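You operate a simulated robot arm through the tools that you are given. There is no shell and no other tool. Be economical: measure what you need, move in short steps, check, and stop when the job is done.

You run a simulated robot arm. Do the job below in one go: nothing can be reset, and whatever is moved stays where it is left.

JOB
Turn the dial of post b to 20% off. Take the red battery and put it on the top of the strap table. Fetch the yellow rag from the middle bottom shelf of the racking and set it on the ledge of the left bay. Turn the dial of post a to 20% off. Stack the carton marked "Pads" from the top of the display table on top of the carton that says "Tips". Switch the blue rollator right brake off. Open the right drawer of the parts bench, put the short green carton inside and shut the drawer again. Any order will do. Set down upright: short green carton.

Only the result counts: the job must be done as asked and must still hold three seconds after the hand-in. Knocking over, shifting, dropping, spilling or breaking anything else fails it.

ROBOT AND FRAMES
A 7-joint arm with a two-finger parallel gripper on a trunk, on a base that drives. Base frame: it is fixed to the floor where the robot stands at the start and does not move with it; the origin is under the middle of the robot, x ahead of it, y to its left, z up. Units: cm, degrees, N and s.
With the tool pointing down near the work surface it reaches from about 28 to 72 cm from the robot's upright axis, wherever it stands. Its first joint turns from -166.0 to 166.0 degrees. Places, roughly: WC drawer2 [-750, -590, 70]; blue rollator right brake [260, -230, 70]; dial of post A [-60, 140, 120]; dial of post B [70, 0, 120]; green carton, red carton, yellow carton [-275, 400, 75]; ledge of the left bay (72x21 cm) [-84, 180, 104]; red battery [-300, -450, 100]; right drawer of the parts bench [-740, -580, 80]; short green carton [-375, -700, 75]; top of the strap table [-450, -900, 80]; yellow rag (7x10x3 cm) [0, 90, 100]. Payload 1.57 kg.
The tool frame sits at the grasp point between the pads (the TCP): z along the fingers, y along the line on which they close. The tips reach 3 cm beyond it. The gripper opens to 8 cm. The fingers are 1.7 cm wide and 1.2 cm thick; the gripper's body (4 by 8.2 cm) begins 8 cm behind the TCP.
Orientation is that of the tool frame in the base frame, as [roll, pitch, yaw] about the fixed x, y, z axes, in that order (R = Rz(yaw) Ry(pitch) Rx(roll)). With the fingers straight down and closing along the base's y, the tool's x points along the base's -x, its y along +y and its z along -z.

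CONTROLS
- The arm moves only by the tool arm_command. Its argument "targets" is a list of rows, each a list of 7 numbers: the shift along the base's x, y, z in cm, then the turn, a rotation vector about the base's x, y, z in degrees, then the opening, from 0 (shut) to 1 (fully open). In form: [[x, y, z, rx, ry, rz, claw], ...]. A call has 1 to 10 rows; each row is the pose to reach, as a shift and turn from the pose commanded when the call began. Rows are played at 5 a second. More than 5 cm and 8.6 degrees between two rows, or a gripper value outside its range, and nothing of the call is played. A pose out of reach is approached as far as the arm can. The call stops where the force on the tool passes 40 N (or 10 N more than at its start, if that is more) or the arm is blocked; 0.2 s more then pass. Each finger travels about 7.2 cm/s and halts on what it meets, pressing with about 32 N; the grip force reading is that of the motor and also rises with nothing between the fingers. The clock runs only during rows and for 0.2 s after the last one: add rows that repeat a pose to give the fingers time. The reply holds the time, the measured pose of the TCP, the force on the tool along the base axes, the opening and the grip force, in the units named above and with some noise, with the torque about the TCP (base axes, N m) and any sound that the robot's microphone picked up.
- Cameras (640 x 400 px; columns grow to the right, rows downward): "scene" is now at [-0.66, 17.52, 146.97]; the picture's right is [0.41, -0.91, 0.00], its down [-0.04, -0.02, -1.00] and it looks along [0.91, 0.41, -0.04] (base axes); focal length 214 px, centre (320, 200). "wrist" rides on the gripper at [7.2, -0.7, -12.2] in the tool frame; the picture's right is [0.09, 1.00, 0.00], its down [-0.84, 0.08, -0.54] and it looks along [-0.54, 0.05, 0.84] (tool axes); focal length 238 px, centre (320, 200). There is no depth. A picture from a camera that has moved, and an enlarged one, comes with that camera's place and axes in the base frame and with its lens.
- get_image(camera): a new picture of that camera. It takes no simulated time.
- slide_trunk(by): slides the trunk up (or, below 0, down) by that many cm; the arm and the scene camera ride with it, the base frame stays. It gives what a move gives, with no picture.
- base_move(legs): drives the robot by 1 to 6 legs, each [ahead, left, turn to the left] in cm, cm and degrees, along the robot's own axes; the way and the turn of a leg run together, so that a leg with both is an arc; at most 150 cm and 180 degrees a leg. The arm and the cameras ride along, it lands a little off, and it stops where it bumps. It gives what a move gives.
- head_to(pan, tilt): turns the head with the scene camera to pan (to the left, within 86 degrees either way) and tilt (down, from -29 to 69), counted from straight ahead of the robot. It gives what a move gives.
- zoom(camera, box): a new picture of the part [left, top, right, bottom] of that camera's present view, enlarged. It takes no simulated time.
- hand_in(): hands the job in; it is judged then, once.

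Work in short steps. Places have to be worked out from the pictures, the camera data and where the tool is seen: move nearer, look again, correct. Check each grasp and each placing, and mend what went wrong. You have 196 turns and 182 pictures in all, those below and enlarged ones among them. Open the gripper and draw the arm clear of the work before you hand the job in, unless the task says otherwise; then end with one line.

The tools are called after "Request:" as name(argument=value, ...) on one line, values as JSON. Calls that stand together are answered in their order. arm_command: Moves the arm, as the interface text tells. Its arguments: {"type":"object","properties":{"targets":{"type":"array"}},"required":["targets"]} The other tools are called the same way: slide_trunk (by) slides the trunk up or down; base_move (legs) drives the base; head_to (pan, tilt) turns the head that bears the scene camera; get_image (camera) takes a picture; zoom (camera, box) takes an enlarged picture of a part of a camera's view; hand_in () hands the job in.

At the start:

```text
clock: 0.0
eef_pos: [32.31, 26.28, 132.43]
tcp_rot: [-179.9, -1.3, 179.9]
wrist_force: [-0.3, 0.0, 0.3]
wrist_torque: [0.01, -0.01, 0.02]
opening: 8.0
grip_force: 0.1
trunk travel left (down, up): [-7.5, 4.0]
robot x, y, heading: [-0.16, -0.3, 0.4]
head pan, tilt: [52.7, 49.0]
```

scene: 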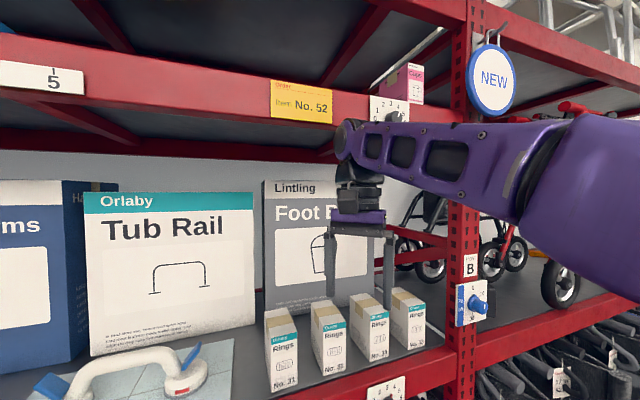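
wrist: 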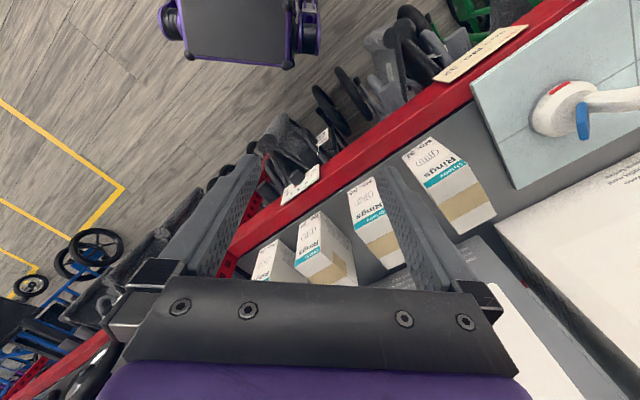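

The scene shows the racking with post B to the right of the arm. I'll look around with the head first to get post B and its dial.

Request:
get_image(camera="scene")

Request:
zoom(camera="scene", box=[420, 230, 540, 340])

```text
179 pictures are left
camera scene: at [-0.66, 17.52, 146.97], right [0.41, -0.91, 0.0], down [-0.04, -0.02, -1.0], along [0.91, 0.41, -0.04], focal length 214 px, centre (320, 200)
```

scene: 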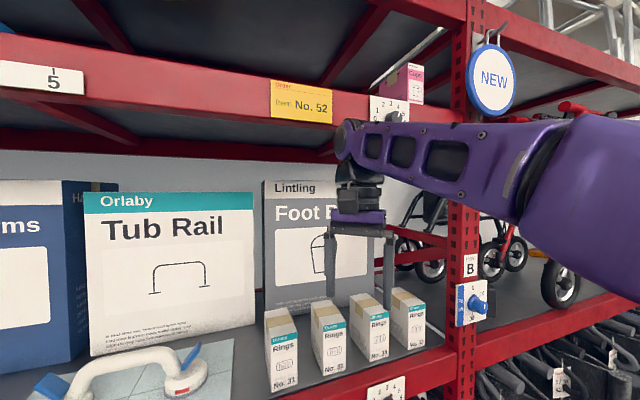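

```text
3.64 times, centred on (480, 285) of scene
camera zoom: at [-0.66, 17.52, 146.97], right [0.41, -0.91, 0.0], down [-0.04, -0.02, -1.0], along [0.91, 0.41, -0.04], focal length 780 px, centre (-262, -109)
```

zoom: 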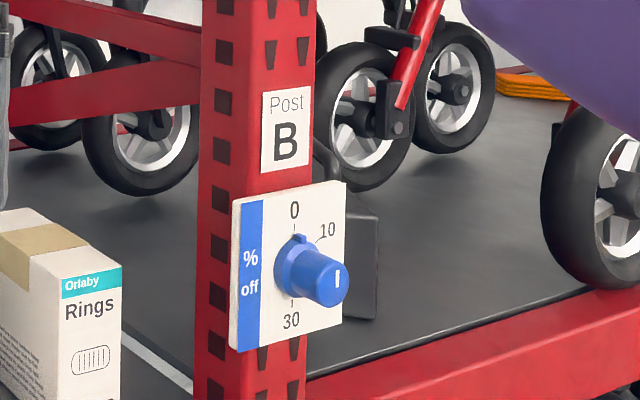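

The dial has 0 at top, 10 upper right, 30 bottom; 20 is hidden by the knob. I'll learn how the head maps and view more.

Request:
head_to(pan=0, tilt=25)

Request:
get_image(camera="scene")

```text
clock: 1.2
eef_pos: [32.51, 26.18, 132.3]
tcp_rot: [-179.9, -1.6, 179.9]
wrist_force: [0.1, -0.3, 0.0]
wrist_torque: [0.0, -0.02, 0.0]
opening: 7.97
grip_force: 0.1
trunk travel left (down, up): [-7.5, 4.0]
robot x, y, heading: [-0.05, -0.11, 0.2]
head pan, tilt: [0.0, 25.0]
```

```text
177 pictures are left
camera scene: at [-1.14, 18.37, 142.58], right [0.51, -0.86, 0.0], down [-0.42, -0.25, -0.87], along [0.75, 0.44, -0.49], focal length 214 px, centre (320, 200)
```

scene: 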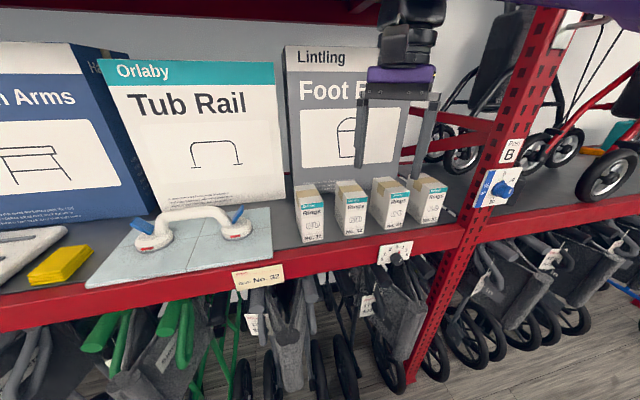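

The camera data check with the gripper's place, but the head pan seems offset. I test another pan toward post B.

Request:
head_to(pan=-40, tilt=20)

Request:
get_image(camera="scene")

```text
clock: 2.3
eef_pos: [32.41, 26.28, 132.32]
tcp_rot: [-179.8, -1.5, -179.9]
wrist_force: [-0.5, -0.5, -0.2]
wrist_torque: [0.02, 0.02, 0.02]
opening: 8.01
grip_force: 0.1
trunk travel left (down, up): [-7.5, 4.0]
robot x, y, heading: [-0.1, -0.26, -0.2]
head pan, tilt: [-40.0, 20.0]
```

```text
176 pictures are left
camera scene: at [-0.86, 18.28, 143.65], right [0.49, -0.87, 0.0], down [-0.34, -0.19, -0.92], along [0.8, 0.45, -0.39], focal length 214 px, centre (320, 200)
```

scene: 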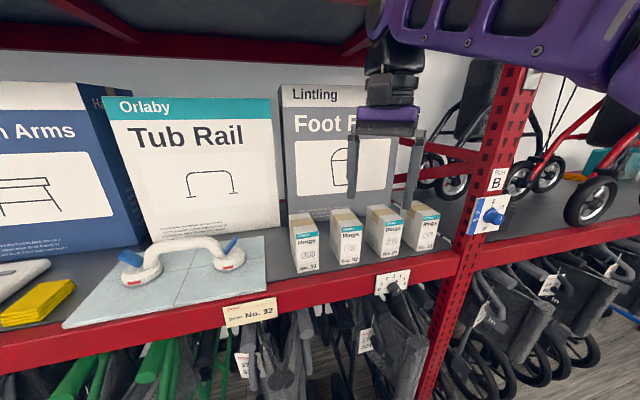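

Tilt follows, pan barely does. I test a far pan once more.

Request:
head_to(pan=80, tilt=20)

Request:
get_image(camera="scene")

```text
clock: 4.3
eef_pos: [32.35, 26.25, 132.28]
tcp_rot: [-179.9, -1.4, 180.0]
wrist_force: [-0.3, 0.0, 0.9]
wrist_torque: [0.03, 0.02, 0.02]
opening: 8.0
grip_force: 0.0
trunk travel left (down, up): [-7.5, 4.0]
robot x, y, heading: [0.08, 0.16, 0.0]
head pan, tilt: [80.0, 20.0]
```

```text
175 pictures are left
camera scene: at [-7.32, 22.92, 144.1], right [0.98, -0.17, 0.0], down [-0.06, -0.34, -0.94], along [0.16, 0.93, -0.34], focal length 214 px, centre (320, 200)
```

scene: 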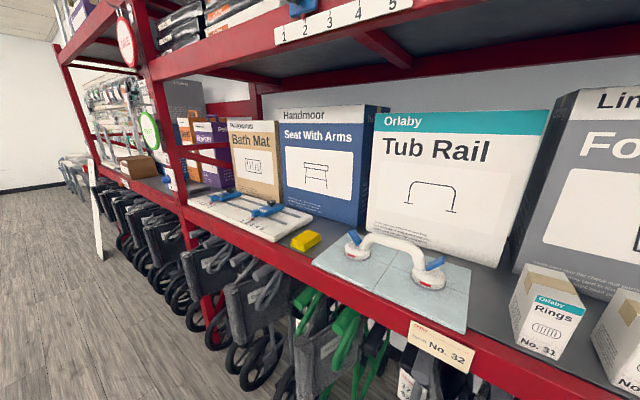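

Pan works when the arm isn't in the way (the arm blocked it). Rag looks to be near [-1, 97, 101]; the rack runs diagonally at about 45°. I turn the base left to face the rack.

Request:
base_move(legs=[[-6, 0, 0], [0, 0, 43]])

Request:
head_to(pan=0, tilt=20)

Request:
get_image(camera="scene")

Request:
get_image(camera="wrist")

```text
clock: 7.3
eef_pos: [-0.29, 41.35, 132.4]
tcp_rot: [-179.8, -1.4, -136.8]
wrist_force: [-0.8, 0.1, -0.4]
wrist_torque: [0.02, -0.04, -0.03]
opening: 7.99
grip_force: 0.1
trunk travel left (down, up): [-7.5, 4.0]
robot x, y, heading: [-6.11, -0.11, 43.0]
head pan, tilt: [80.0, 20.0]
```

```text
clock: 8.8
eef_pos: [-0.31, 41.52, 132.26]
tcp_rot: [-179.8, -1.5, -136.9]
wrist_force: [-0.2, -1.1, 0.0]
wrist_torque: [-0.02, -0.03, 0.0]
opening: 8.0
grip_force: 0.0
trunk travel left (down, up): [-7.5, 4.0]
robot x, y, heading: [-6.17, -0.11, 43.2]
head pan, tilt: [0.0, 20.0]
```

```text
174 pictures are left
camera scene: at [-19.0, 12.57, 144.14], right [0.94, -0.34, 0.0], down [-0.11, -0.32, -0.94], along [0.32, 0.89, -0.34], focal length 214 px, centre (320, 200)
```

scene: 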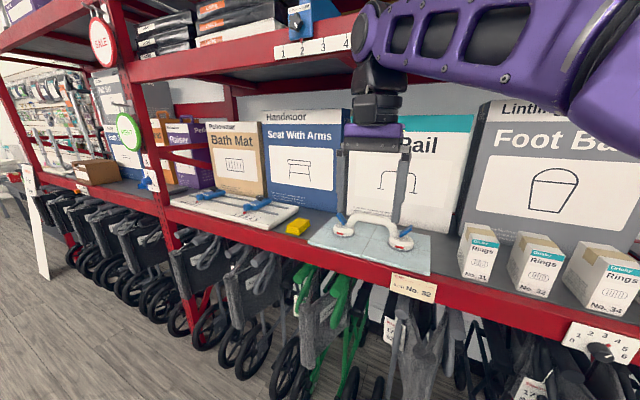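

```text
173 pictures are left
camera wrist: at [-4.78, 36.17, 144.74], right [-0.75, 0.66, 0.0], down [0.57, 0.64, 0.52], along [0.34, 0.39, -0.85], focal length 238 px, centre (320, 200)
```

wrist: 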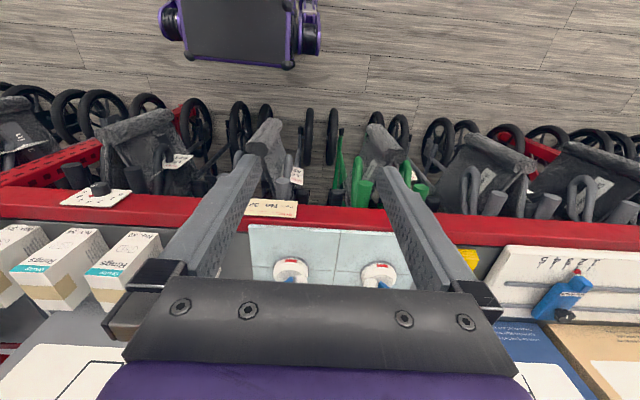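

Rack face runs along azimuth ≈135°. I square up and drive right to stand in front of post B, then look at its dial.

Request:
base_move(legs=[[0, 0, 2], [0, -48, 0]])

Request:
get_image(camera="scene")

Request:
get_image(camera="wrist")

```text
clock: 14.4
eef_pos: [32.63, 7.35, 132.3]
tcp_rot: [-180.0, -1.6, -134.9]
wrist_force: [0.5, 0.5, -1.3]
wrist_torque: [-0.03, 0.01, -0.04]
opening: 8.02
grip_force: 0.1
trunk travel left (down, up): [-7.5, 4.0]
robot x, y, heading: [28.41, -34.07, 45.4]
head pan, tilt: [0.0, 20.0]
```

```text
172 pictures are left
camera scene: at [15.13, -22.19, 144.21], right [0.95, -0.32, 0.0], down [-0.1, -0.31, -0.94], along [0.3, 0.9, -0.33], focal length 214 px, centre (320, 200)
```

scene: 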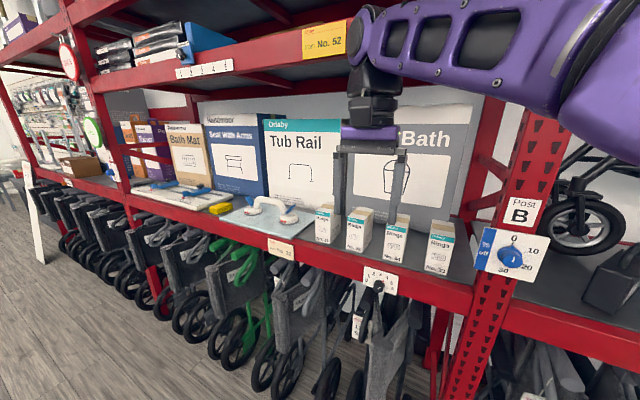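

```text
171 pictures are left
camera wrist: at [28.35, 1.97, 144.73], right [-0.77, 0.64, 0.0], down [0.54, 0.66, 0.52], along [0.33, 0.4, -0.85], focal length 238 px, centre (320, 200)
```

wrist: 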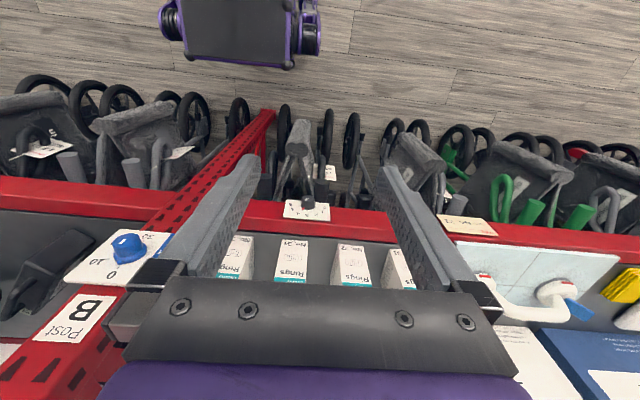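

Triangulating both views puts the knob at about (67, 2.5, 118). I zoom in on the dial.

Request:
zoom(camera="scene", box=[465, 190, 565, 290])

Request:
zoom(camera="wrist", box=[50, 210, 190, 310])

```text
4.00 times, centred on (515, 240) of scene
camera zoom: at [15.13, -22.19, 144.21], right [0.95, -0.32, 0.0], down [-0.1, -0.31, -0.94], along [0.3, 0.9, -0.33], focal length 858 px, centre (-460, 40)
```

zoom: 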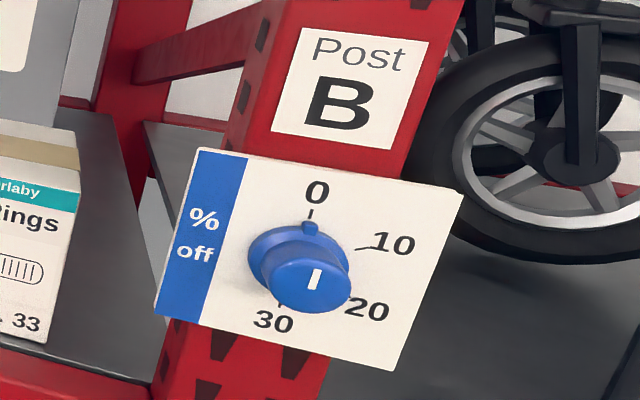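

```text
4.00 times, centred on (120, 260) of wrist
camera zoom: at [28.35, 1.97, 144.73], right [-0.77, 0.64, 0.0], down [0.54, 0.66, 0.52], along [0.33, 0.4, -0.85], focal length 953 px, centre (1120, -40)
```

zoom: 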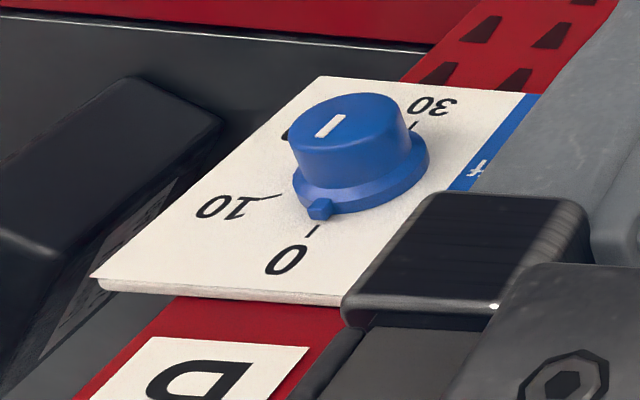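

The pointer is at 0; 20 is at 120° clockwise. I swing the tool to horizontal (facing the rack) while moving in front of the dial.

Request:
arm_command(targets=[[2.04, -1.8, -1.2, 5.66, -5.66, 0, 1], [4.08, -3.6, -2.4, 11.3, -11.3, 0, 1], [6.1, -5.4, -3.6, 17, -17, 0, 1], [8.2, -7.2, -4.8, 22.6, -22.6, 0, 1], [10.2, -9, -6, 28.3, -28.3, 0, 1], [12.2, -10.8, -7.2, 34, -34, 0, 1], [14.3, -12.6, -8.4, 39.6, -39.6, 0, 1], [16.3, -14.4, -9.6, 45.2, -45.2, 0, 1], [18.4, -16.2, -10.8, 50.9, -50.9, 0, 1], [20.4, -18, -12, 56.5, -56.5, 0, 1]])

Request:
get_image(camera="wrist")

Request:
get_image(camera="scene")

```text
clock: 14.9
eef_pos: [39.42, 8.12, 122.58]
tcp_rot: [-179.9, -2.9, -135.3]
wrist_force: [-0.2, -0.6, 0.4]
wrist_torque: [0.0, -0.02, 0.02]
opening: 8.0
grip_force: 0.0
trunk travel left (down, up): [-7.5, 4.0]
robot x, y, heading: [28.8, -34.05, 45.2]
head pan, tilt: [0.0, 20.0]
stopped in row 2: the arm was blocked; the commanded pose is now the measured one
```

```text
168 pictures are left
camera wrist: at [35.31, 3.0, 135.22], right [-0.77, 0.64, 0.0], down [0.56, 0.66, 0.5], along [0.32, 0.38, -0.87], focal length 238 px, centre (320, 200)
```

wrist: 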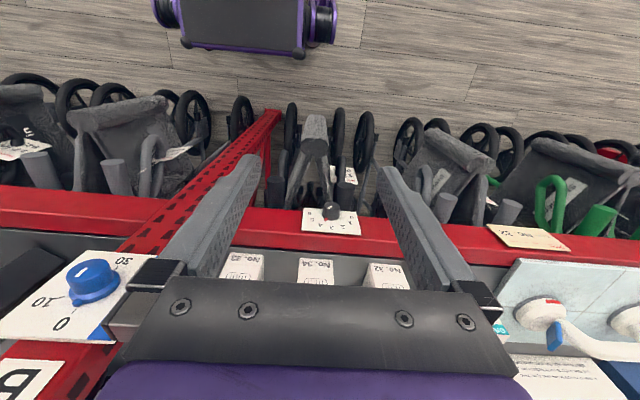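

```text
167 pictures are left
camera scene: at [15.01, -22.15, 144.85], right [0.95, -0.31, 0.0], down [-0.08, -0.25, -0.96], along [0.3, 0.92, -0.27], focal length 214 px, centre (320, 200)
```

scene: 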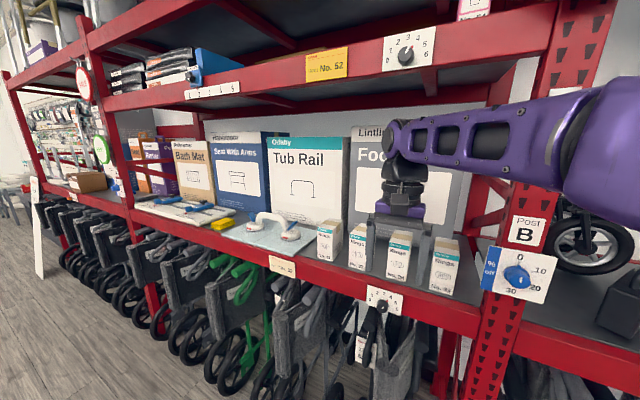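

The arm was blocked, and it appears to be pressing against the head (the scene camera got tilted). I pan the head away left and try again in small steps.

Request:
head_to(pan=75, tilt=20)

Request:
arm_command(targets=[[0, 0, 0, 5.66, -5.66, 0, 1], [0, 0, 0, 11.3, -11.3, 0, 1], [0, 0, 0, 11.3, -11.3, 0, 1]])

Request:
get_image(camera="scene")

```text
clock: 16.4
eef_pos: [39.28, 8.08, 122.78]
tcp_rot: [-180.0, -2.8, -135.2]
wrist_force: [0.3, -0.5, 0.4]
wrist_torque: [-0.01, 0.01, -0.02]
opening: 7.99
grip_force: 0.0
trunk travel left (down, up): [-7.5, 4.0]
robot x, y, heading: [28.54, -34.63, 45.5]
head pan, tilt: [75.0, 20.0]
```

```text
clock: 17.2
eef_pos: [39.29, 7.95, 122.63]
tcp_rot: [-179.9, 13.3, -135.3]
wrist_force: [-0.4, -0.4, 1.1]
wrist_torque: [0.01, 0.02, 0.02]
opening: 7.98
grip_force: 0.1
trunk travel left (down, up): [-7.5, 4.0]
robot x, y, heading: [28.47, -34.14, 45.4]
head pan, tilt: [75.0, 20.0]
```

```text
166 pictures are left
camera scene: at [7.48, -23.0, 144.1], right [0.86, 0.5, 0.0], down [0.17, -0.3, -0.94], along [-0.47, 0.81, -0.34], focal length 214 px, centre (320, 200)
```

scene: 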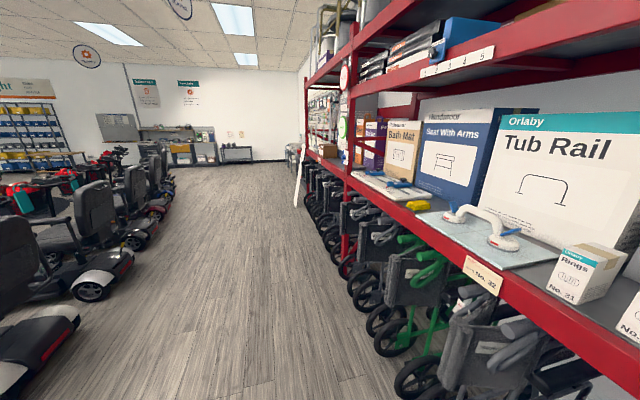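

That worked: the head was the obstacle. Continue tilting to horizontal while moving before dial B.

Request:
arm_command(targets=[[1.5, -2.1, -0.5, 6, -6, 0, 1], [3, -4.1, -1, 12, -12, 0, 1], [4.6, -6.2, -1.5, 18, -18, 0, 1], [6.1, -8.3, -2, 24, -24, 0, 1], [7.6, -10.3, -2.5, 30, -30, 0, 1], [9.1, -12.4, -3, 36, -36, 0, 1], [10.7, -14.5, -3.5, 42, -42, 0, 1], [12.2, -16.5, -4, 48, -48, 0, 1], [13.7, -18.6, -4.6, 54, -54, 0, 1], [13.7, -18.6, -4.6, 54, -54, 0, 1]])

Request:
get_image(camera="wrist")

```text
clock: 19.4
eef_pos: [57.82, -6.18, 127.75]
tcp_rot: [155.6, 89.6, -159.5]
wrist_force: [-0.3, -0.6, -0.3]
wrist_torque: [0.01, -0.01, 0.01]
opening: 8.02
grip_force: 0.1
out of reach, approached as far as the arm can: row 7, 8, 9, 10
trunk travel left (down, up): [-7.5, 4.0]
robot x, y, heading: [28.19, -34.27, 45.0]
head pan, tilt: [75.0, 20.0]
```

```text
165 pictures are left
camera wrist: at [49.75, -15.32, 120.74], right [-0.7, 0.71, -0.09], down [-0.43, -0.32, 0.84], along [0.56, 0.63, 0.53], focal length 238 px, centre (320, 200)
```

wrist: 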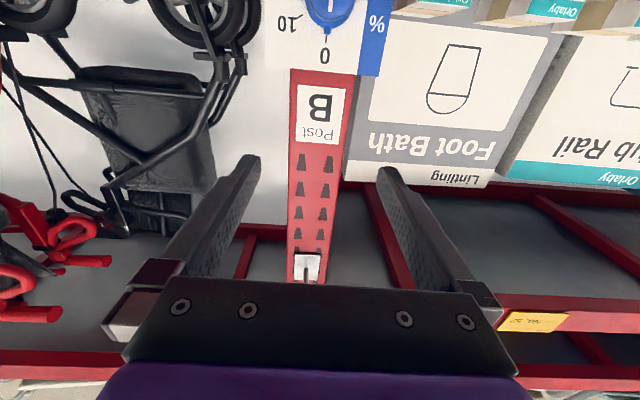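

The tool is horizontal but couldn't get low enough this close in. I lower the trunk by 7 and view.

Request:
slide_trunk(by=-7)

Request:
arm_command(targets=[[0, 0, -1, 0, 0, 0, 1], [0, 0, -2, 0, 0, 0, 1], [0, 0, -2, 0, 0, 0, 1]])

Request:
get_image(camera="wrist")

```text
clock: 20.5
eef_pos: [57.8, -6.19, 120.84]
tcp_rot: [157.1, 89.5, -157.9]
wrist_force: [0.1, -0.2, 0.9]
wrist_torque: [0.02, 0.01, 0.0]
opening: 8.0
grip_force: 0.0
trunk travel left (down, up): [-0.5, 11.0]
robot x, y, heading: [28.43, -34.25, 45.4]
head pan, tilt: [75.0, 20.0]
```

```text
clock: 21.3
eef_pos: [58.28, -5.54, 120.24]
tcp_rot: [158.6, 89.4, -156.5]
wrist_force: [-0.1, -0.5, -0.3]
wrist_torque: [0.01, 0.0, 0.02]
opening: 8.01
grip_force: 0.1
out of reach, approached as far as the arm can: row 1, 2, 3
trunk travel left (down, up): [-0.5, 11.0]
robot x, y, heading: [28.1, -34.29, 45.3]
head pan, tilt: [75.0, 20.0]
```

```text
164 pictures are left
camera wrist: at [50.16, -14.71, 113.18], right [-0.7, 0.71, -0.09], down [-0.43, -0.32, 0.84], along [0.57, 0.63, 0.53], focal length 238 px, centre (320, 200)
```

wrist: 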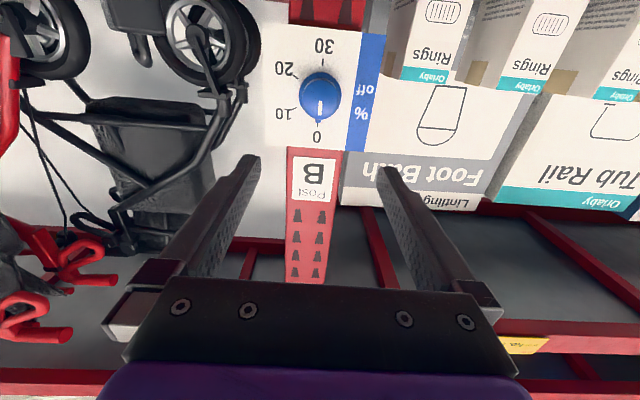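

Knob triangulates to ≈(67, 2.4, 117). I move forward 4 cm and slightly down to see whether reach recovers there.

Request:
arm_command(targets=[[1, 1, 0, 0, 0, 0, 1], [2, 2, -1, 0, 0, 0, 1], [3, 3, -2, 0, 0, 0, 1], [3, 3, -2, 0, 0, 0, 1]])

```text
clock: 22.3
eef_pos: [61.41, -2.58, 118.03]
tcp_rot: [157.4, 89.5, -157.5]
wrist_force: [-1.1, 0.7, -0.3]
wrist_torque: [-0.02, 0.01, -0.03]
opening: 7.99
grip_force: 0.1
trunk travel left (down, up): [-0.5, 11.0]
robot x, y, heading: [28.52, -33.93, 45.3]
head pan, tilt: [75.0, 20.0]
```

In reach now. I pre-rotate −60° about the tool axis so the +120° turn is centred.

Request:
arm_command(targets=[[0, 0, 0, -6, -6, 0, 1], [0, 0, 0, -12, -12, 0, 1], [0, 0, 0, -18, -18, 0, 1], [0, 0, 0, -24, -24, 0, 1], [0, 0, 0, -30, -30, 0, 1], [0, 0, 0, -36, -36, 0, 1], [0, 0, 0, -42.4, -42.4, 0, 1], [0, 0, 0, -42.4, -42.4, 0, 1]])

Request:
get_image(camera="wrist")

```text
refused: row 7 steps farther than a row can; nothing moved
```

```text
163 pictures are left
camera wrist: at [53.27, -11.73, 111.03], right [-0.7, 0.71, -0.09], down [-0.43, -0.32, 0.84], along [0.56, 0.63, 0.53], focal length 238 px, centre (320, 200)
```

wrist: 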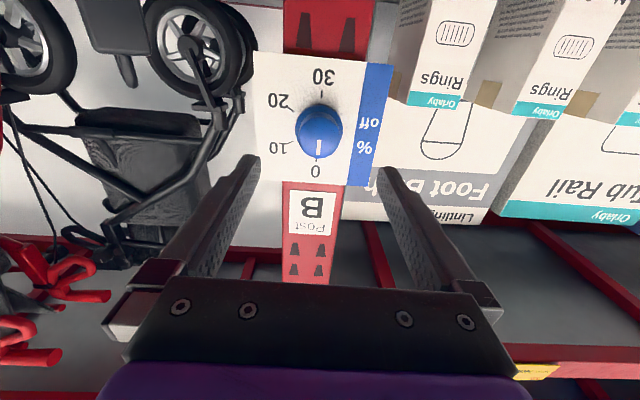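

Knob face is at ≈(67.1, 2.9, 116.75). Redo the pre-rotation with equal steps.

Request:
arm_command(targets=[[0, 0, 0, -6, -6, 0, 1], [0, 0, 0, -12, -12, 0, 1], [0, 0, 0, -18, -18, 0, 1], [0, 0, 0, -24, -24, 0, 1], [0, 0, 0, -30, -30, 0, 1], [0, 0, 0, -36, -36, 0, 1], [0, 0, 0, -42, -42, 0, 1], [0, 0, 0, -42, -42, 0, 1]])

Request:
get_image(camera="wrist")

```text
clock: 24.1
eef_pos: [61.31, -2.63, 118.11]
tcp_rot: [-90.1, 30.6, -45.6]
wrist_force: [-0.1, 0.7, 0.1]
wrist_torque: [0.01, -0.02, -0.01]
opening: 8.0
grip_force: 0.1
trunk travel left (down, up): [-0.5, 11.0]
robot x, y, heading: [28.28, -34.19, 45.7]
head pan, tilt: [75.0, 20.0]
```

```text
162 pictures are left
camera wrist: at [57.3, -15.89, 115.18], right [-0.3, 0.3, -0.9], down [-0.92, 0.16, 0.36], along [0.26, 0.94, 0.23], focal length 238 px, centre (320, 200)
```

wrist: 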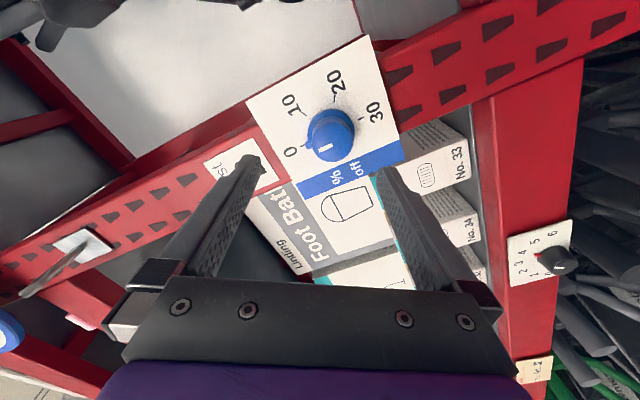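

Knob ≈(67.1, 2.6, 116.9). I advance so the tips straddle the knob, still open.

Request:
arm_command(targets=[[0.2, -0.2, -1.2, 0, 0, 0, 1], [1.7, 1.2, -1.2, 0, 0, 0, 1], [3.2, 2.6, -1.2, 0, 0, 0, 1], [4.6, 4.0, -1.2, 0, 0, 0, 1], [4.6, 4.0, -1.2, 0, 0, 0, 1]])

Request:
get_image(camera="wrist")

```text
clock: 25.3
eef_pos: [65.85, 1.31, 116.97]
tcp_rot: [-90.2, 30.7, -45.6]
wrist_force: [0.6, -0.4, 0.7]
wrist_torque: [0.0, 0.03, 0.02]
opening: 7.99
grip_force: 0.1
trunk travel left (down, up): [-0.5, 11.0]
robot x, y, heading: [28.47, -34.13, 45.0]
head pan, tilt: [75.0, 20.0]
```

```text
161 pictures are left
camera wrist: at [61.85, -11.89, 113.89], right [-0.3, 0.31, -0.9], down [-0.92, 0.16, 0.36], along [0.26, 0.94, 0.23], focal length 238 px, centre (320, 200)
```

wrist: 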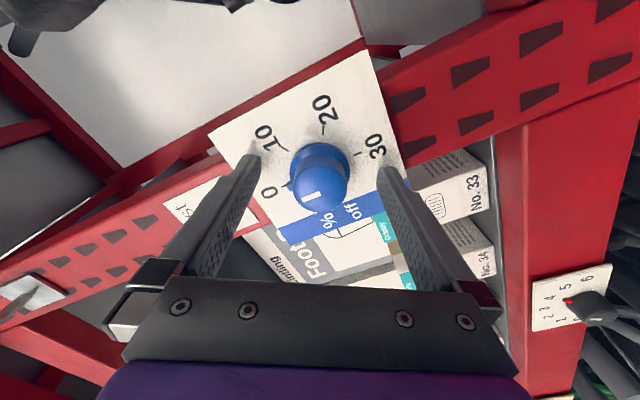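

Fingers straddle the knob, well centred. Close on it.

Request:
arm_command(targets=[[0, 0, 0, 0, 0, 0, 0.6], [0, 0, 0, 0, 0, 0, 0.4], [0, 0, 0, 0, 0, 0, 0.3], [0, 0, 0, 0, 0, 0, 0.3]])

Request:
get_image(camera="wrist")

```text
clock: 26.3
eef_pos: [65.86, 1.31, 116.87]
tcp_rot: [-90.2, 30.7, -45.6]
wrist_force: [0.7, 0.2, -1.2]
wrist_torque: [0.02, -0.03, 0.09]
opening: 4.14
grip_force: 44.8
trunk travel left (down, up): [-0.5, 11.0]
robot x, y, heading: [28.68, -34.09, 45.1]
head pan, tilt: [75.0, 20.0]
```

```text
160 pictures are left
camera wrist: at [61.83, -11.91, 113.88], right [-0.3, 0.31, -0.9], down [-0.92, 0.16, 0.36], along [0.26, 0.94, 0.23], focal length 238 px, centre (320, 200)
```

wrist: 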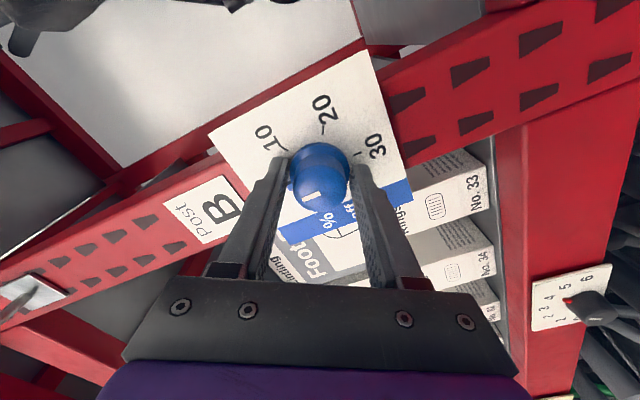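

Gripped at 4.1 cm. Turn clockwise (about +tool axis) 60° first.

Request:
arm_command(targets=[[0, 0, 0, 5.3, 5.3, 0, 0.3], [0, 0, 0, 10.6, 10.6, 0, 0.3], [0, 0, 0, 15.9, 15.9, 0, 0.3], [0, 0, 0, 21.2, 21.2, 0, 0.3], [0, 0, 0, 26.5, 26.5, 0, 0.3], [0, 0, 0, 31.8, 31.8, 0, 0.3], [0, 0, 0, 37.1, 37.1, 0, 0.3], [0, 0, 0, 42.4, 42.4, 0, 0.3], [0, 0, 0, 42.4, 42.4, 0, 0.3]])

Request:
get_image(camera="wrist")

```text
clock: 28.3
eef_pos: [65.87, 1.45, 116.8]
tcp_rot: [128.3, 89.0, 173.3]
wrist_force: [-14.6, 3.0, -13.8]
wrist_torque: [0.03, -0.1, 0.48]
opening: 4.14
grip_force: 45.0
trunk travel left (down, up): [-0.5, 11.0]
robot x, y, heading: [28.42, -33.91, 45.4]
head pan, tilt: [75.0, 20.0]
```

```text
159 pictures are left
camera wrist: at [57.58, -7.64, 109.84], right [-0.71, 0.7, -0.08], down [-0.42, -0.33, 0.84], along [0.57, 0.63, 0.53], focal length 238 px, centre (320, 200)
```

wrist: 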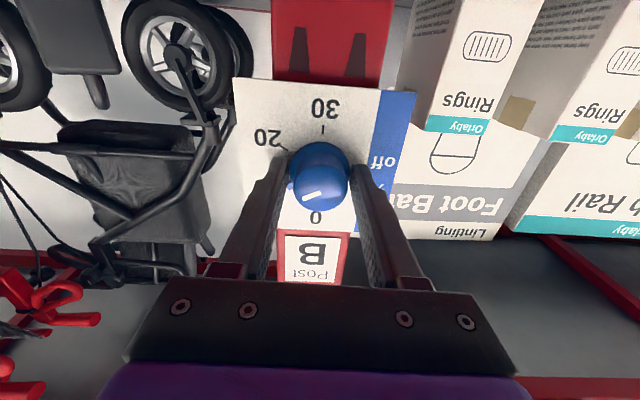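

Knob turns with the gripper. Continue another 60°.

Request:
arm_command(targets=[[0, 0, 0, 5.3, 5.3, 0, 0.3], [0, 0, 0, 10.6, 10.6, 0, 0.3], [0, 0, 0, 15.9, 15.9, 0, 0.3], [0, 0, 0, 21.2, 21.2, 0, 0.3], [0, 0, 0, 26.5, 26.5, 0, 0.3], [0, 0, 0, 31.8, 31.8, 0, 0.3], [0, 0, 0, 37.1, 37.1, 0, 0.3], [0, 0, 0, 42.4, 42.4, 0, 0.3], [0, 0, 0, 42.4, 42.4, 0, 0.3]])

Request:
get_image(camera="wrist")

```text
clock: 30.3
eef_pos: [65.68, 1.52, 116.97]
tcp_rot: [90.2, 29.3, 135.6]
wrist_force: [-20.4, 8.0, -5.2]
wrist_torque: [0.03, -0.05, 0.45]
opening: 4.13
grip_force: 45.2
trunk travel left (down, up): [-0.5, 11.0]
robot x, y, heading: [28.68, -34.03, 45.4]
head pan, tilt: [75.0, 20.0]
```

```text
158 pictures are left
camera wrist: at [53.03, -3.04, 112.99], right [-0.4, 0.4, 0.82], down [0.12, -0.87, 0.48], along [0.91, 0.29, 0.3], focal length 238 px, centre (320, 200)
```

wrist: 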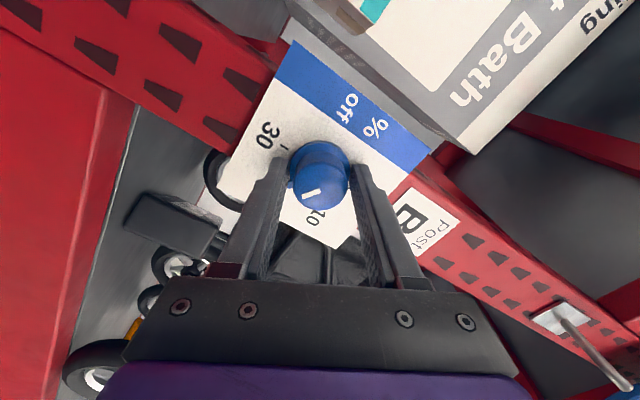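

Now open and back off along the outward normal to verify the pointer.

Request:
arm_command(targets=[[0, 0, 0, 0, 0, 0, 1], [0, 0, 0, 0, 0, 0, 1], [0, 0, 0, 0, 0, 0, 1], [-2, -2, 0, 0, 0, 0, 1], [-4, -4, 0, 0, 0, 0, 1], [-6, -6, 0, 0, 0, 0, 1], [-6, -6, 0, 0, 0, 0, 1]])

Request:
zoom(camera="wrist", box=[220, 40, 420, 240])

```text
clock: 31.9
eef_pos: [60.63, -3.92, 117.62]
tcp_rot: [90.5, 29.3, 135.7]
wrist_force: [0.9, -0.3, 0.4]
wrist_torque: [0.02, 0.0, 0.02]
opening: 8.03
grip_force: 0.1
out of reach, approached as far as the arm can: row 6, 7
trunk travel left (down, up): [-0.5, 11.0]
robot x, y, heading: [28.66, -34.13, 45.5]
head pan, tilt: [75.0, 20.0]
```

```text
2.00 times, centred on (320, 140) of wrist
camera zoom: at [47.9, -8.52, 113.69], right [-0.4, 0.4, 0.82], down [0.11, -0.87, 0.48], along [0.91, 0.29, 0.3], focal length 477 px, centre (320, 320)
```

zoom: 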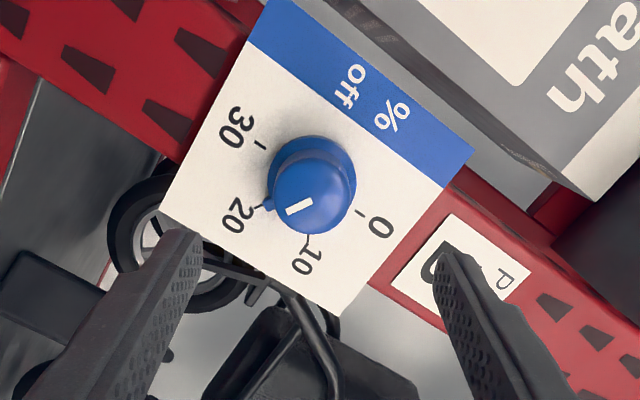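

Dial B points exactly at 20. Next the rag: back off, drive left along the rack, and restore the tool to pointing down.

Request:
base_move(legs=[[-15, 0, 0], [0, 108, 0]])

Request:
arm_command(targets=[[0, 0, 0, -5.3, -5.3, 0, 1], [0, 0, 0, -10.6, -10.6, 0, 1], [0, 0, 0, -15.9, -15.9, 0, 1], [0, 0, 0, -21.2, -21.2, 0, 1], [0, 0, 0, -26.5, -26.5, 0, 1], [0, 0, 0, -31.8, -31.8, 0, 1], [0, 0, 0, -37.1, -37.1, 0, 1], [0, 0, 0, -42.4, -42.4, 0, 1], [0, 0, 0, -42.4, -42.4, 0, 1]])

Request:
arm_command(targets=[[0, 0, 1, -6, 6, 0, 1], [0, 0, 2, -12, 12, 0, 1], [0, 0, 3, -18, 18, 0, 1], [0, 0, 4, -24, 24, 0, 1], [0, 0, 5, -30, 30, 0, 1], [0, 0, 6, -36, 36, 0, 1], [0, 0, 7, -42, 42, 0, 1], [0, 0, 8, -48, 48, 0, 1], [0, 0, 9, -54, 54, 0, 1], [0, 0, 10, -60, 60, 0, 1]])

Request:
get_image(camera="scene")

Request:
get_image(camera="wrist")

```text
clock: 43.5
eef_pos: [-25.65, 61.0, 117.63]
tcp_rot: [90.5, 29.3, 134.6]
wrist_force: [-0.1, -0.3, -0.4]
wrist_torque: [0.0, 0.0, -0.03]
opening: 8.01
grip_force: 0.1
trunk travel left (down, up): [-0.5, 11.0]
robot x, y, heading: [-58.58, 31.11, 44.3]
head pan, tilt: [75.0, 20.0]
```

```text
clock: 45.5
eef_pos: [-25.55, 61.22, 117.69]
tcp_rot: [66.7, 89.3, 111.1]
wrist_force: [0.5, 0.2, -0.7]
wrist_torque: [0.03, 0.02, -0.01]
opening: 7.98
grip_force: 0.2
trunk travel left (down, up): [-0.5, 11.0]
robot x, y, heading: [-58.41, 31.24, 44.1]
head pan, tilt: [75.0, 20.0]
```

```text
clock: 47.8
eef_pos: [-25.74, 61.13, 127.63]
tcp_rot: [-179.4, 5.5, -135.7]
wrist_force: [-0.9, 0.1, -0.5]
wrist_torque: [0.04, -0.02, 0.0]
opening: 8.01
grip_force: 0.1
trunk travel left (down, up): [-0.5, 11.0]
robot x, y, heading: [-58.49, 31.33, 44.2]
head pan, tilt: [75.0, 20.0]
```

```text
156 pictures are left
camera scene: at [-79.16, 42.92, 137.1], right [0.87, 0.49, 0.0], down [0.17, -0.3, -0.94], along [-0.46, 0.82, -0.34], focal length 214 px, centre (320, 200)
```

scene: 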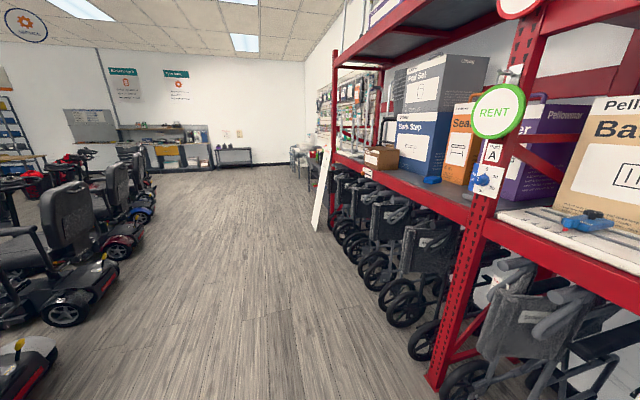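

```text
155 pictures are left
camera wrist: at [-31.17, 54.87, 139.25], right [-0.76, 0.65, -0.02], down [0.5, 0.61, 0.62], along [0.41, 0.46, -0.79], focal length 238 px, centre (320, 200)
```

wrist: 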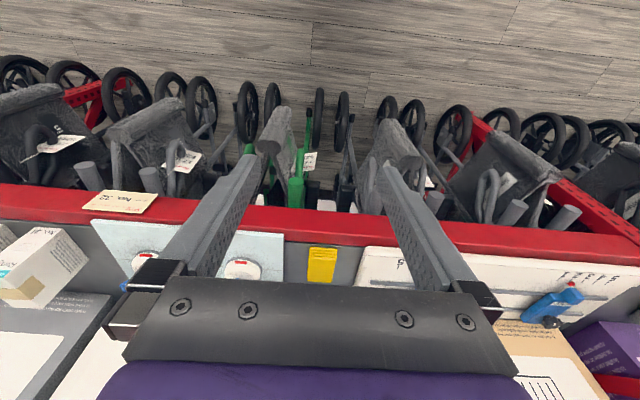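

Three views agree: rag at ≈(−1.2, 90, 104.5). I drive ahead 24 and go over it.

Request:
base_move(legs=[[24, 0, 0.8]])

Request:
get_image(camera="wrist")

```text
clock: 49.5
eef_pos: [-8.95, 78.96, 127.68]
tcp_rot: [-179.4, 5.5, -134.8]
wrist_force: [0.6, 0.5, 0.1]
wrist_torque: [0.0, 0.01, 0.02]
opening: 8.0
grip_force: 0.1
trunk travel left (down, up): [-0.5, 11.0]
robot x, y, heading: [-41.31, 48.66, 45.5]
head pan, tilt: [75.0, 20.0]
```

```text
154 pictures are left
camera wrist: at [-14.3, 72.58, 139.23], right [-0.77, 0.64, -0.02], down [0.49, 0.61, 0.62], along [0.4, 0.47, -0.79], focal length 238 px, centre (320, 200)
```

wrist: 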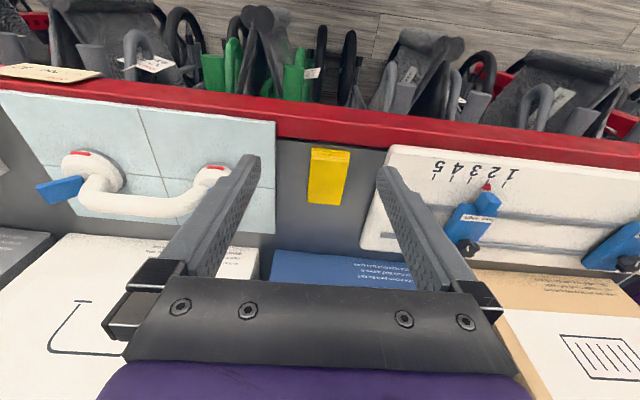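

Rag sits at (−1.2, 90.2), aligned with the tool. I level the tool and go above it to z≈112.

Request:
arm_command(targets=[[2, 2.8, -1, -2, 2, 0, 1], [4, 5.6, -2, -3.9, 3.9, 0, 1], [6, 8.4, -5, -3.9, 3.9, 0, 1], [7.75, 11.2, -9, -3.9, 3.9, 0, 1], [7.75, 11.2, -13, -3.9, 3.9, 0, 1], [7.75, 11.2, -15.7, -3.9, 3.9, 0, 1], [7.75, 11.2, -15.7, -3.9, 3.9, 0, 1]])

Request:
get_image(camera="wrist")

```text
refused: row 4 steps farther than a row can; nothing moved
```

```text
153 pictures are left
camera wrist: at [-14.3, 72.58, 139.23], right [-0.77, 0.64, -0.02], down [0.49, 0.61, 0.62], along [0.4, 0.47, -0.79], focal length 238 px, centre (320, 200)
```

wrist: 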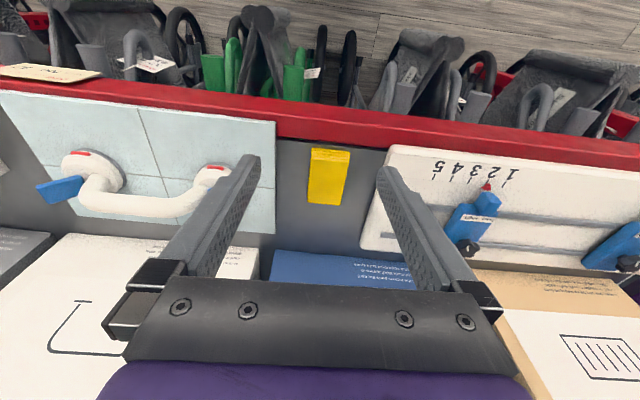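

Same move with smaller steps.

Request:
arm_command(targets=[[2, 2.8, -1, -2, 2, 0, 1], [4, 5.6, -2, -3.9, 3.9, 0, 1], [6, 8.4, -4, -3.9, 3.9, 0, 1], [7.75, 11.2, -7, -3.9, 3.9, 0, 1], [7.75, 11.2, -11, -3.9, 3.9, 0, 1], [7.75, 11.2, -15.7, -3.9, 3.9, 0, 1], [7.75, 11.2, -15.7, -3.9, 3.9, 0, 1]])

Request:
get_image(camera="wrist")

```text
clock: 51.1
eef_pos: [-1.41, 89.94, 111.93]
tcp_rot: [-179.4, 0.0, -134.7]
wrist_force: [-0.1, -0.1, -0.5]
wrist_torque: [0.01, 0.0, 0.03]
opening: 7.99
grip_force: 0.0
trunk travel left (down, up): [-0.5, 11.0]
robot x, y, heading: [-41.15, 48.57, 45.2]
head pan, tilt: [75.0, 20.0]
```

```text
152 pictures are left
camera wrist: at [-5.92, 84.43, 124.13], right [-0.77, 0.63, -0.01], down [0.53, 0.65, 0.54], along [0.35, 0.41, -0.84], focal length 238 px, centre (320, 200)
```

wrist: 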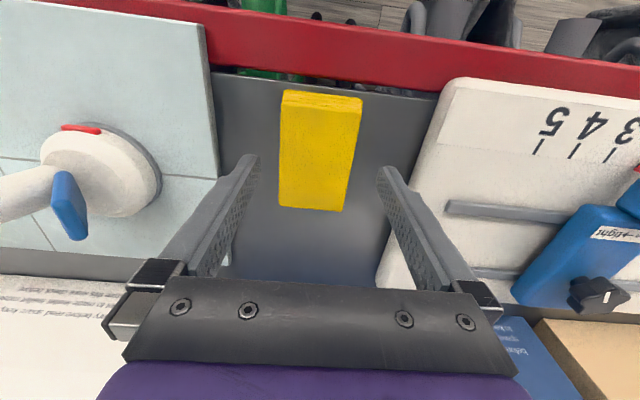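

Rag is centred and aligned; its top ≈103.5. I descend so that the tips straddle it, watching force.

Request:
arm_command(targets=[[0.7, 0.8, -3, 0, 0, 0, 1], [0.7, 0.8, -6, 0, 0, 0, 1], [0.7, 0.8, -7.5, 0, 0, 0, 1], [0.7, 0.8, -7.5, 0, 0, 0, 1]])

Request:
get_image(camera="wrist")

```text
clock: 51.9
eef_pos: [-0.76, 90.8, 106.08]
tcp_rot: [-179.7, 1.4, -134.6]
wrist_force: [-6.0, -7.3, 15.7]
wrist_torque: [0.2, 0.76, 0.46]
opening: 7.92
grip_force: 0.1
trunk travel left (down, up): [-0.5, 11.0]
robot x, y, heading: [-40.73, 48.84, 45.2]
head pan, tilt: [75.0, 20.0]
stopped in row 3: the force on the tool passed its limit at 53 N (the readings are from after the stop); the commanded pose is now the measured one
```

```text
151 pictures are left
camera wrist: at [-5.43, 85.08, 118.15], right [-0.77, 0.63, -0.01], down [0.52, 0.64, 0.56], along [0.36, 0.43, -0.83], focal length 238 px, centre (320, 200)
```

wrist: 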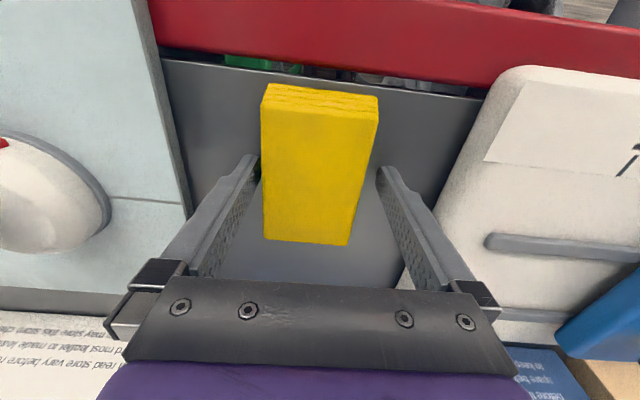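

Tips reached the shelf (z≈103), straddling the rag. Raise slightly and close.

Request:
arm_command(targets=[[0, 0, 0.4, 0, 0, 0, 1], [0, 0, 0.4, 0, 0, 0, 0.7], [0, 0, 0.4, 0, 0, 0, 0.4], [0, 0, 0.4, 0, 0, 0, 0.4], [0, 0, 0.4, 0, 0, 0, 0.4]])

Request:
get_image(camera="wrist")

```text
clock: 53.1
eef_pos: [-0.68, 90.89, 106.06]
tcp_rot: [-179.6, 1.0, -134.7]
wrist_force: [-0.6, -1.5, -0.1]
wrist_torque: [0.02, -0.01, -0.04]
opening: 6.38
grip_force: 31.8
trunk travel left (down, up): [-0.5, 11.0]
robot x, y, heading: [-40.85, 48.62, 45.4]
head pan, tilt: [75.0, 20.0]
```

```text
150 pictures are left
camera wrist: at [-5.23, 85.23, 118.22], right [-0.77, 0.63, -0.01], down [0.52, 0.64, 0.56], along [0.36, 0.43, -0.83], focal length 238 px, centre (320, 200)
```

wrist: 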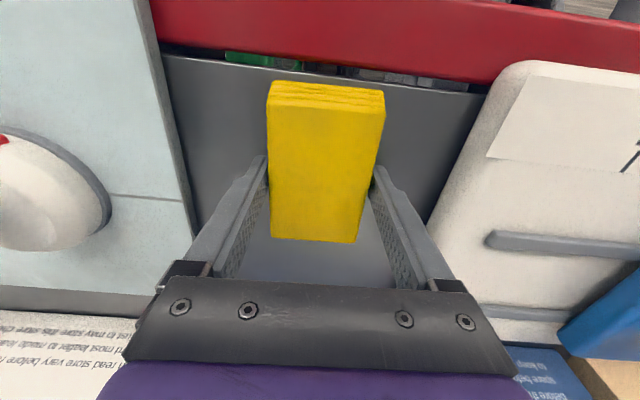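

Rag gripped. Lift and retract it out of the bay.

Request:
arm_command(targets=[[0, 0, 3, 0, 0, 0, 0.4], [0, 0, 7, 0, 0, 0, 0.4], [0, 0, 11, 0, 0, 0, 0.4], [0, 0, 15, 0, 0, 0, 0.4], [-3, -3, 17, 0, 0, 0, 0.4], [-6, -6, 18, 0, 0, 0, 0.4], [-9, -9, 19, 0, 0, 0, 0.4], [-12, -12, 20, 0, 0, 0, 0.4], [-12, -12, 20, 0, 0, 0, 0.4]])

Request:
get_image(camera="wrist")

Request:
get_image(camera="scene")

```text
clock: 55.1
eef_pos: [-12.71, 79.13, 125.89]
tcp_rot: [-179.6, 1.2, -134.6]
wrist_force: [-1.0, -1.0, 0.4]
wrist_torque: [-0.01, -0.03, -0.02]
opening: 3.21
grip_force: 0.1
out of reach, approached as far as the arm can: row 4
trunk travel left (down, up): [-0.5, 11.0]
robot x, y, heading: [-41.06, 48.82, 45.3]
head pan, tilt: [75.0, 20.0]
```

```text
149 pictures are left
camera wrist: at [-17.38, 73.36, 138.08], right [-0.77, 0.63, -0.01], down [0.52, 0.64, 0.56], along [0.36, 0.43, -0.83], focal length 238 px, centre (320, 200)
```

wrist: 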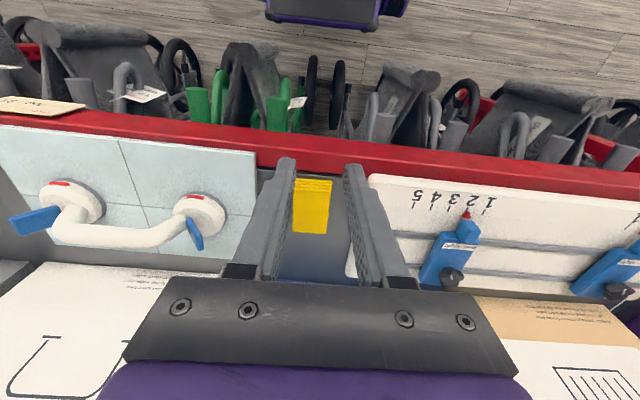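

```text
148 pictures are left
camera scene: at [-62.07, 59.75, 137.1], right [0.86, 0.51, 0.0], down [0.17, -0.29, -0.94], along [-0.48, 0.81, -0.34], focal length 214 px, centre (320, 200)
```

scene: 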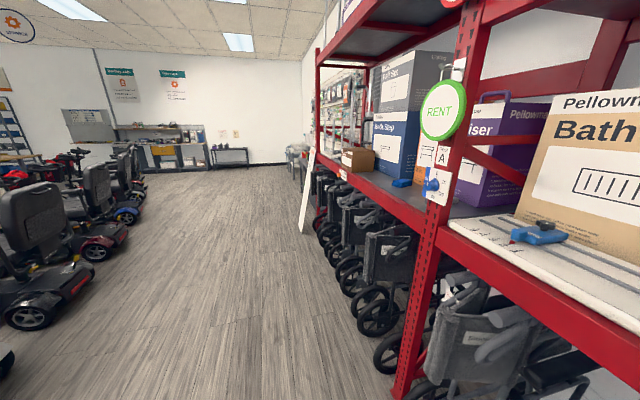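

The rag slipped out – the tips only caught its top edge, as one finger had landed on the rag. It still lies at the same spot. Re-open and go back above it for a better centring.

Request:
arm_command(targets=[[3, 3, -1, 0, 0, 0, 0.8], [6, 6, -2, 0, 0, 0, 1], [9, 9, -3, 0, 0, 0, 1], [12.2, 12, -5, 0, 0, 0, 1], [12.2, 12, -9, 0, 0, 0, 1], [12.2, 12, -13, 0, 0, 0, 1], [12.2, 12, -16, 0, 0, 0, 1], [12.2, 12, -16, 0, 0, 0, 1]])

Request:
get_image(camera="wrist")

```text
clock: 56.9
eef_pos: [-0.54, 91.06, 110.23]
tcp_rot: [-179.6, 1.1, -134.7]
wrist_force: [0.7, 0.4, 0.6]
wrist_torque: [0.03, 0.0, -0.01]
opening: 8.02
grip_force: 0.0
out of reach, approached as far as the arm can: row 4
trunk travel left (down, up): [-0.5, 11.0]
robot x, y, heading: [-41.32, 48.56, 45.7]
head pan, tilt: [75.0, 20.0]
```

```text
147 pictures are left
camera wrist: at [-5.23, 85.27, 122.38], right [-0.77, 0.63, -0.01], down [0.52, 0.64, 0.56], along [0.36, 0.43, -0.83], focal length 238 px, centre (320, 200)
```

wrist: 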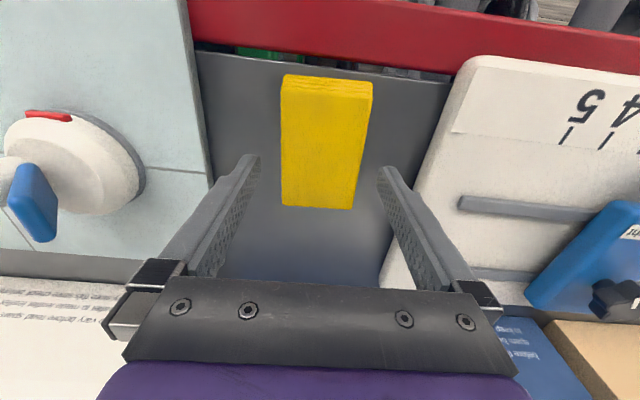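

Now the rag is centred on the tool axis; its top is ≈103, the shelf ≈100. Descend in small steps to tips ≈101.

Request:
arm_command(targets=[[0, 0, -3, 0, 0, 0, 1], [0, 0, -4.5, 0, 0, 0, 1], [0, 0, -5.5, 0, 0, 0, 1], [0, 0, -6.2, 0, 0, 0, 1], [0, 0, -6.2, 0, 0, 0, 1]])

Request:
get_image(camera="wrist")

```text
clock: 57.7
eef_pos: [-0.51, 91.15, 105.98]
tcp_rot: [-179.9, 2.2, -134.6]
wrist_force: [-4.0, -5.8, 13.8]
wrist_torque: [0.2, 0.62, 0.39]
opening: 7.95
grip_force: 0.1
trunk travel left (down, up): [-0.5, 11.0]
robot x, y, heading: [-40.74, 48.69, 45.7]
head pan, tilt: [75.0, 20.0]
stopped in row 3: the force on the tool passed its limit at 50 N (the readings are from after the stop); the commanded pose is now the measured one
```

```text
146 pictures are left
camera wrist: at [-5.41, 85.18, 118.01], right [-0.77, 0.63, -0.01], down [0.52, 0.64, 0.58], along [0.37, 0.44, -0.82], focal length 238 px, centre (320, 200)
```

wrist: 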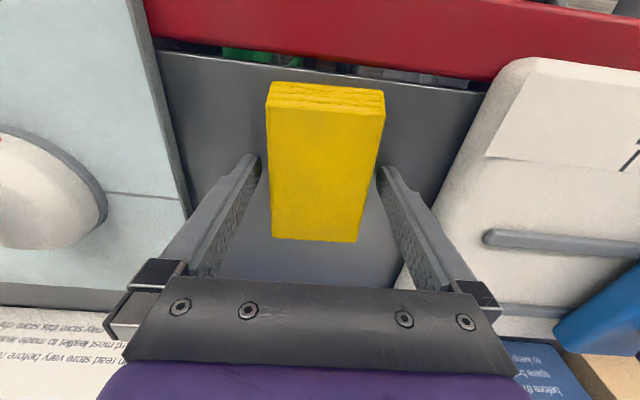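

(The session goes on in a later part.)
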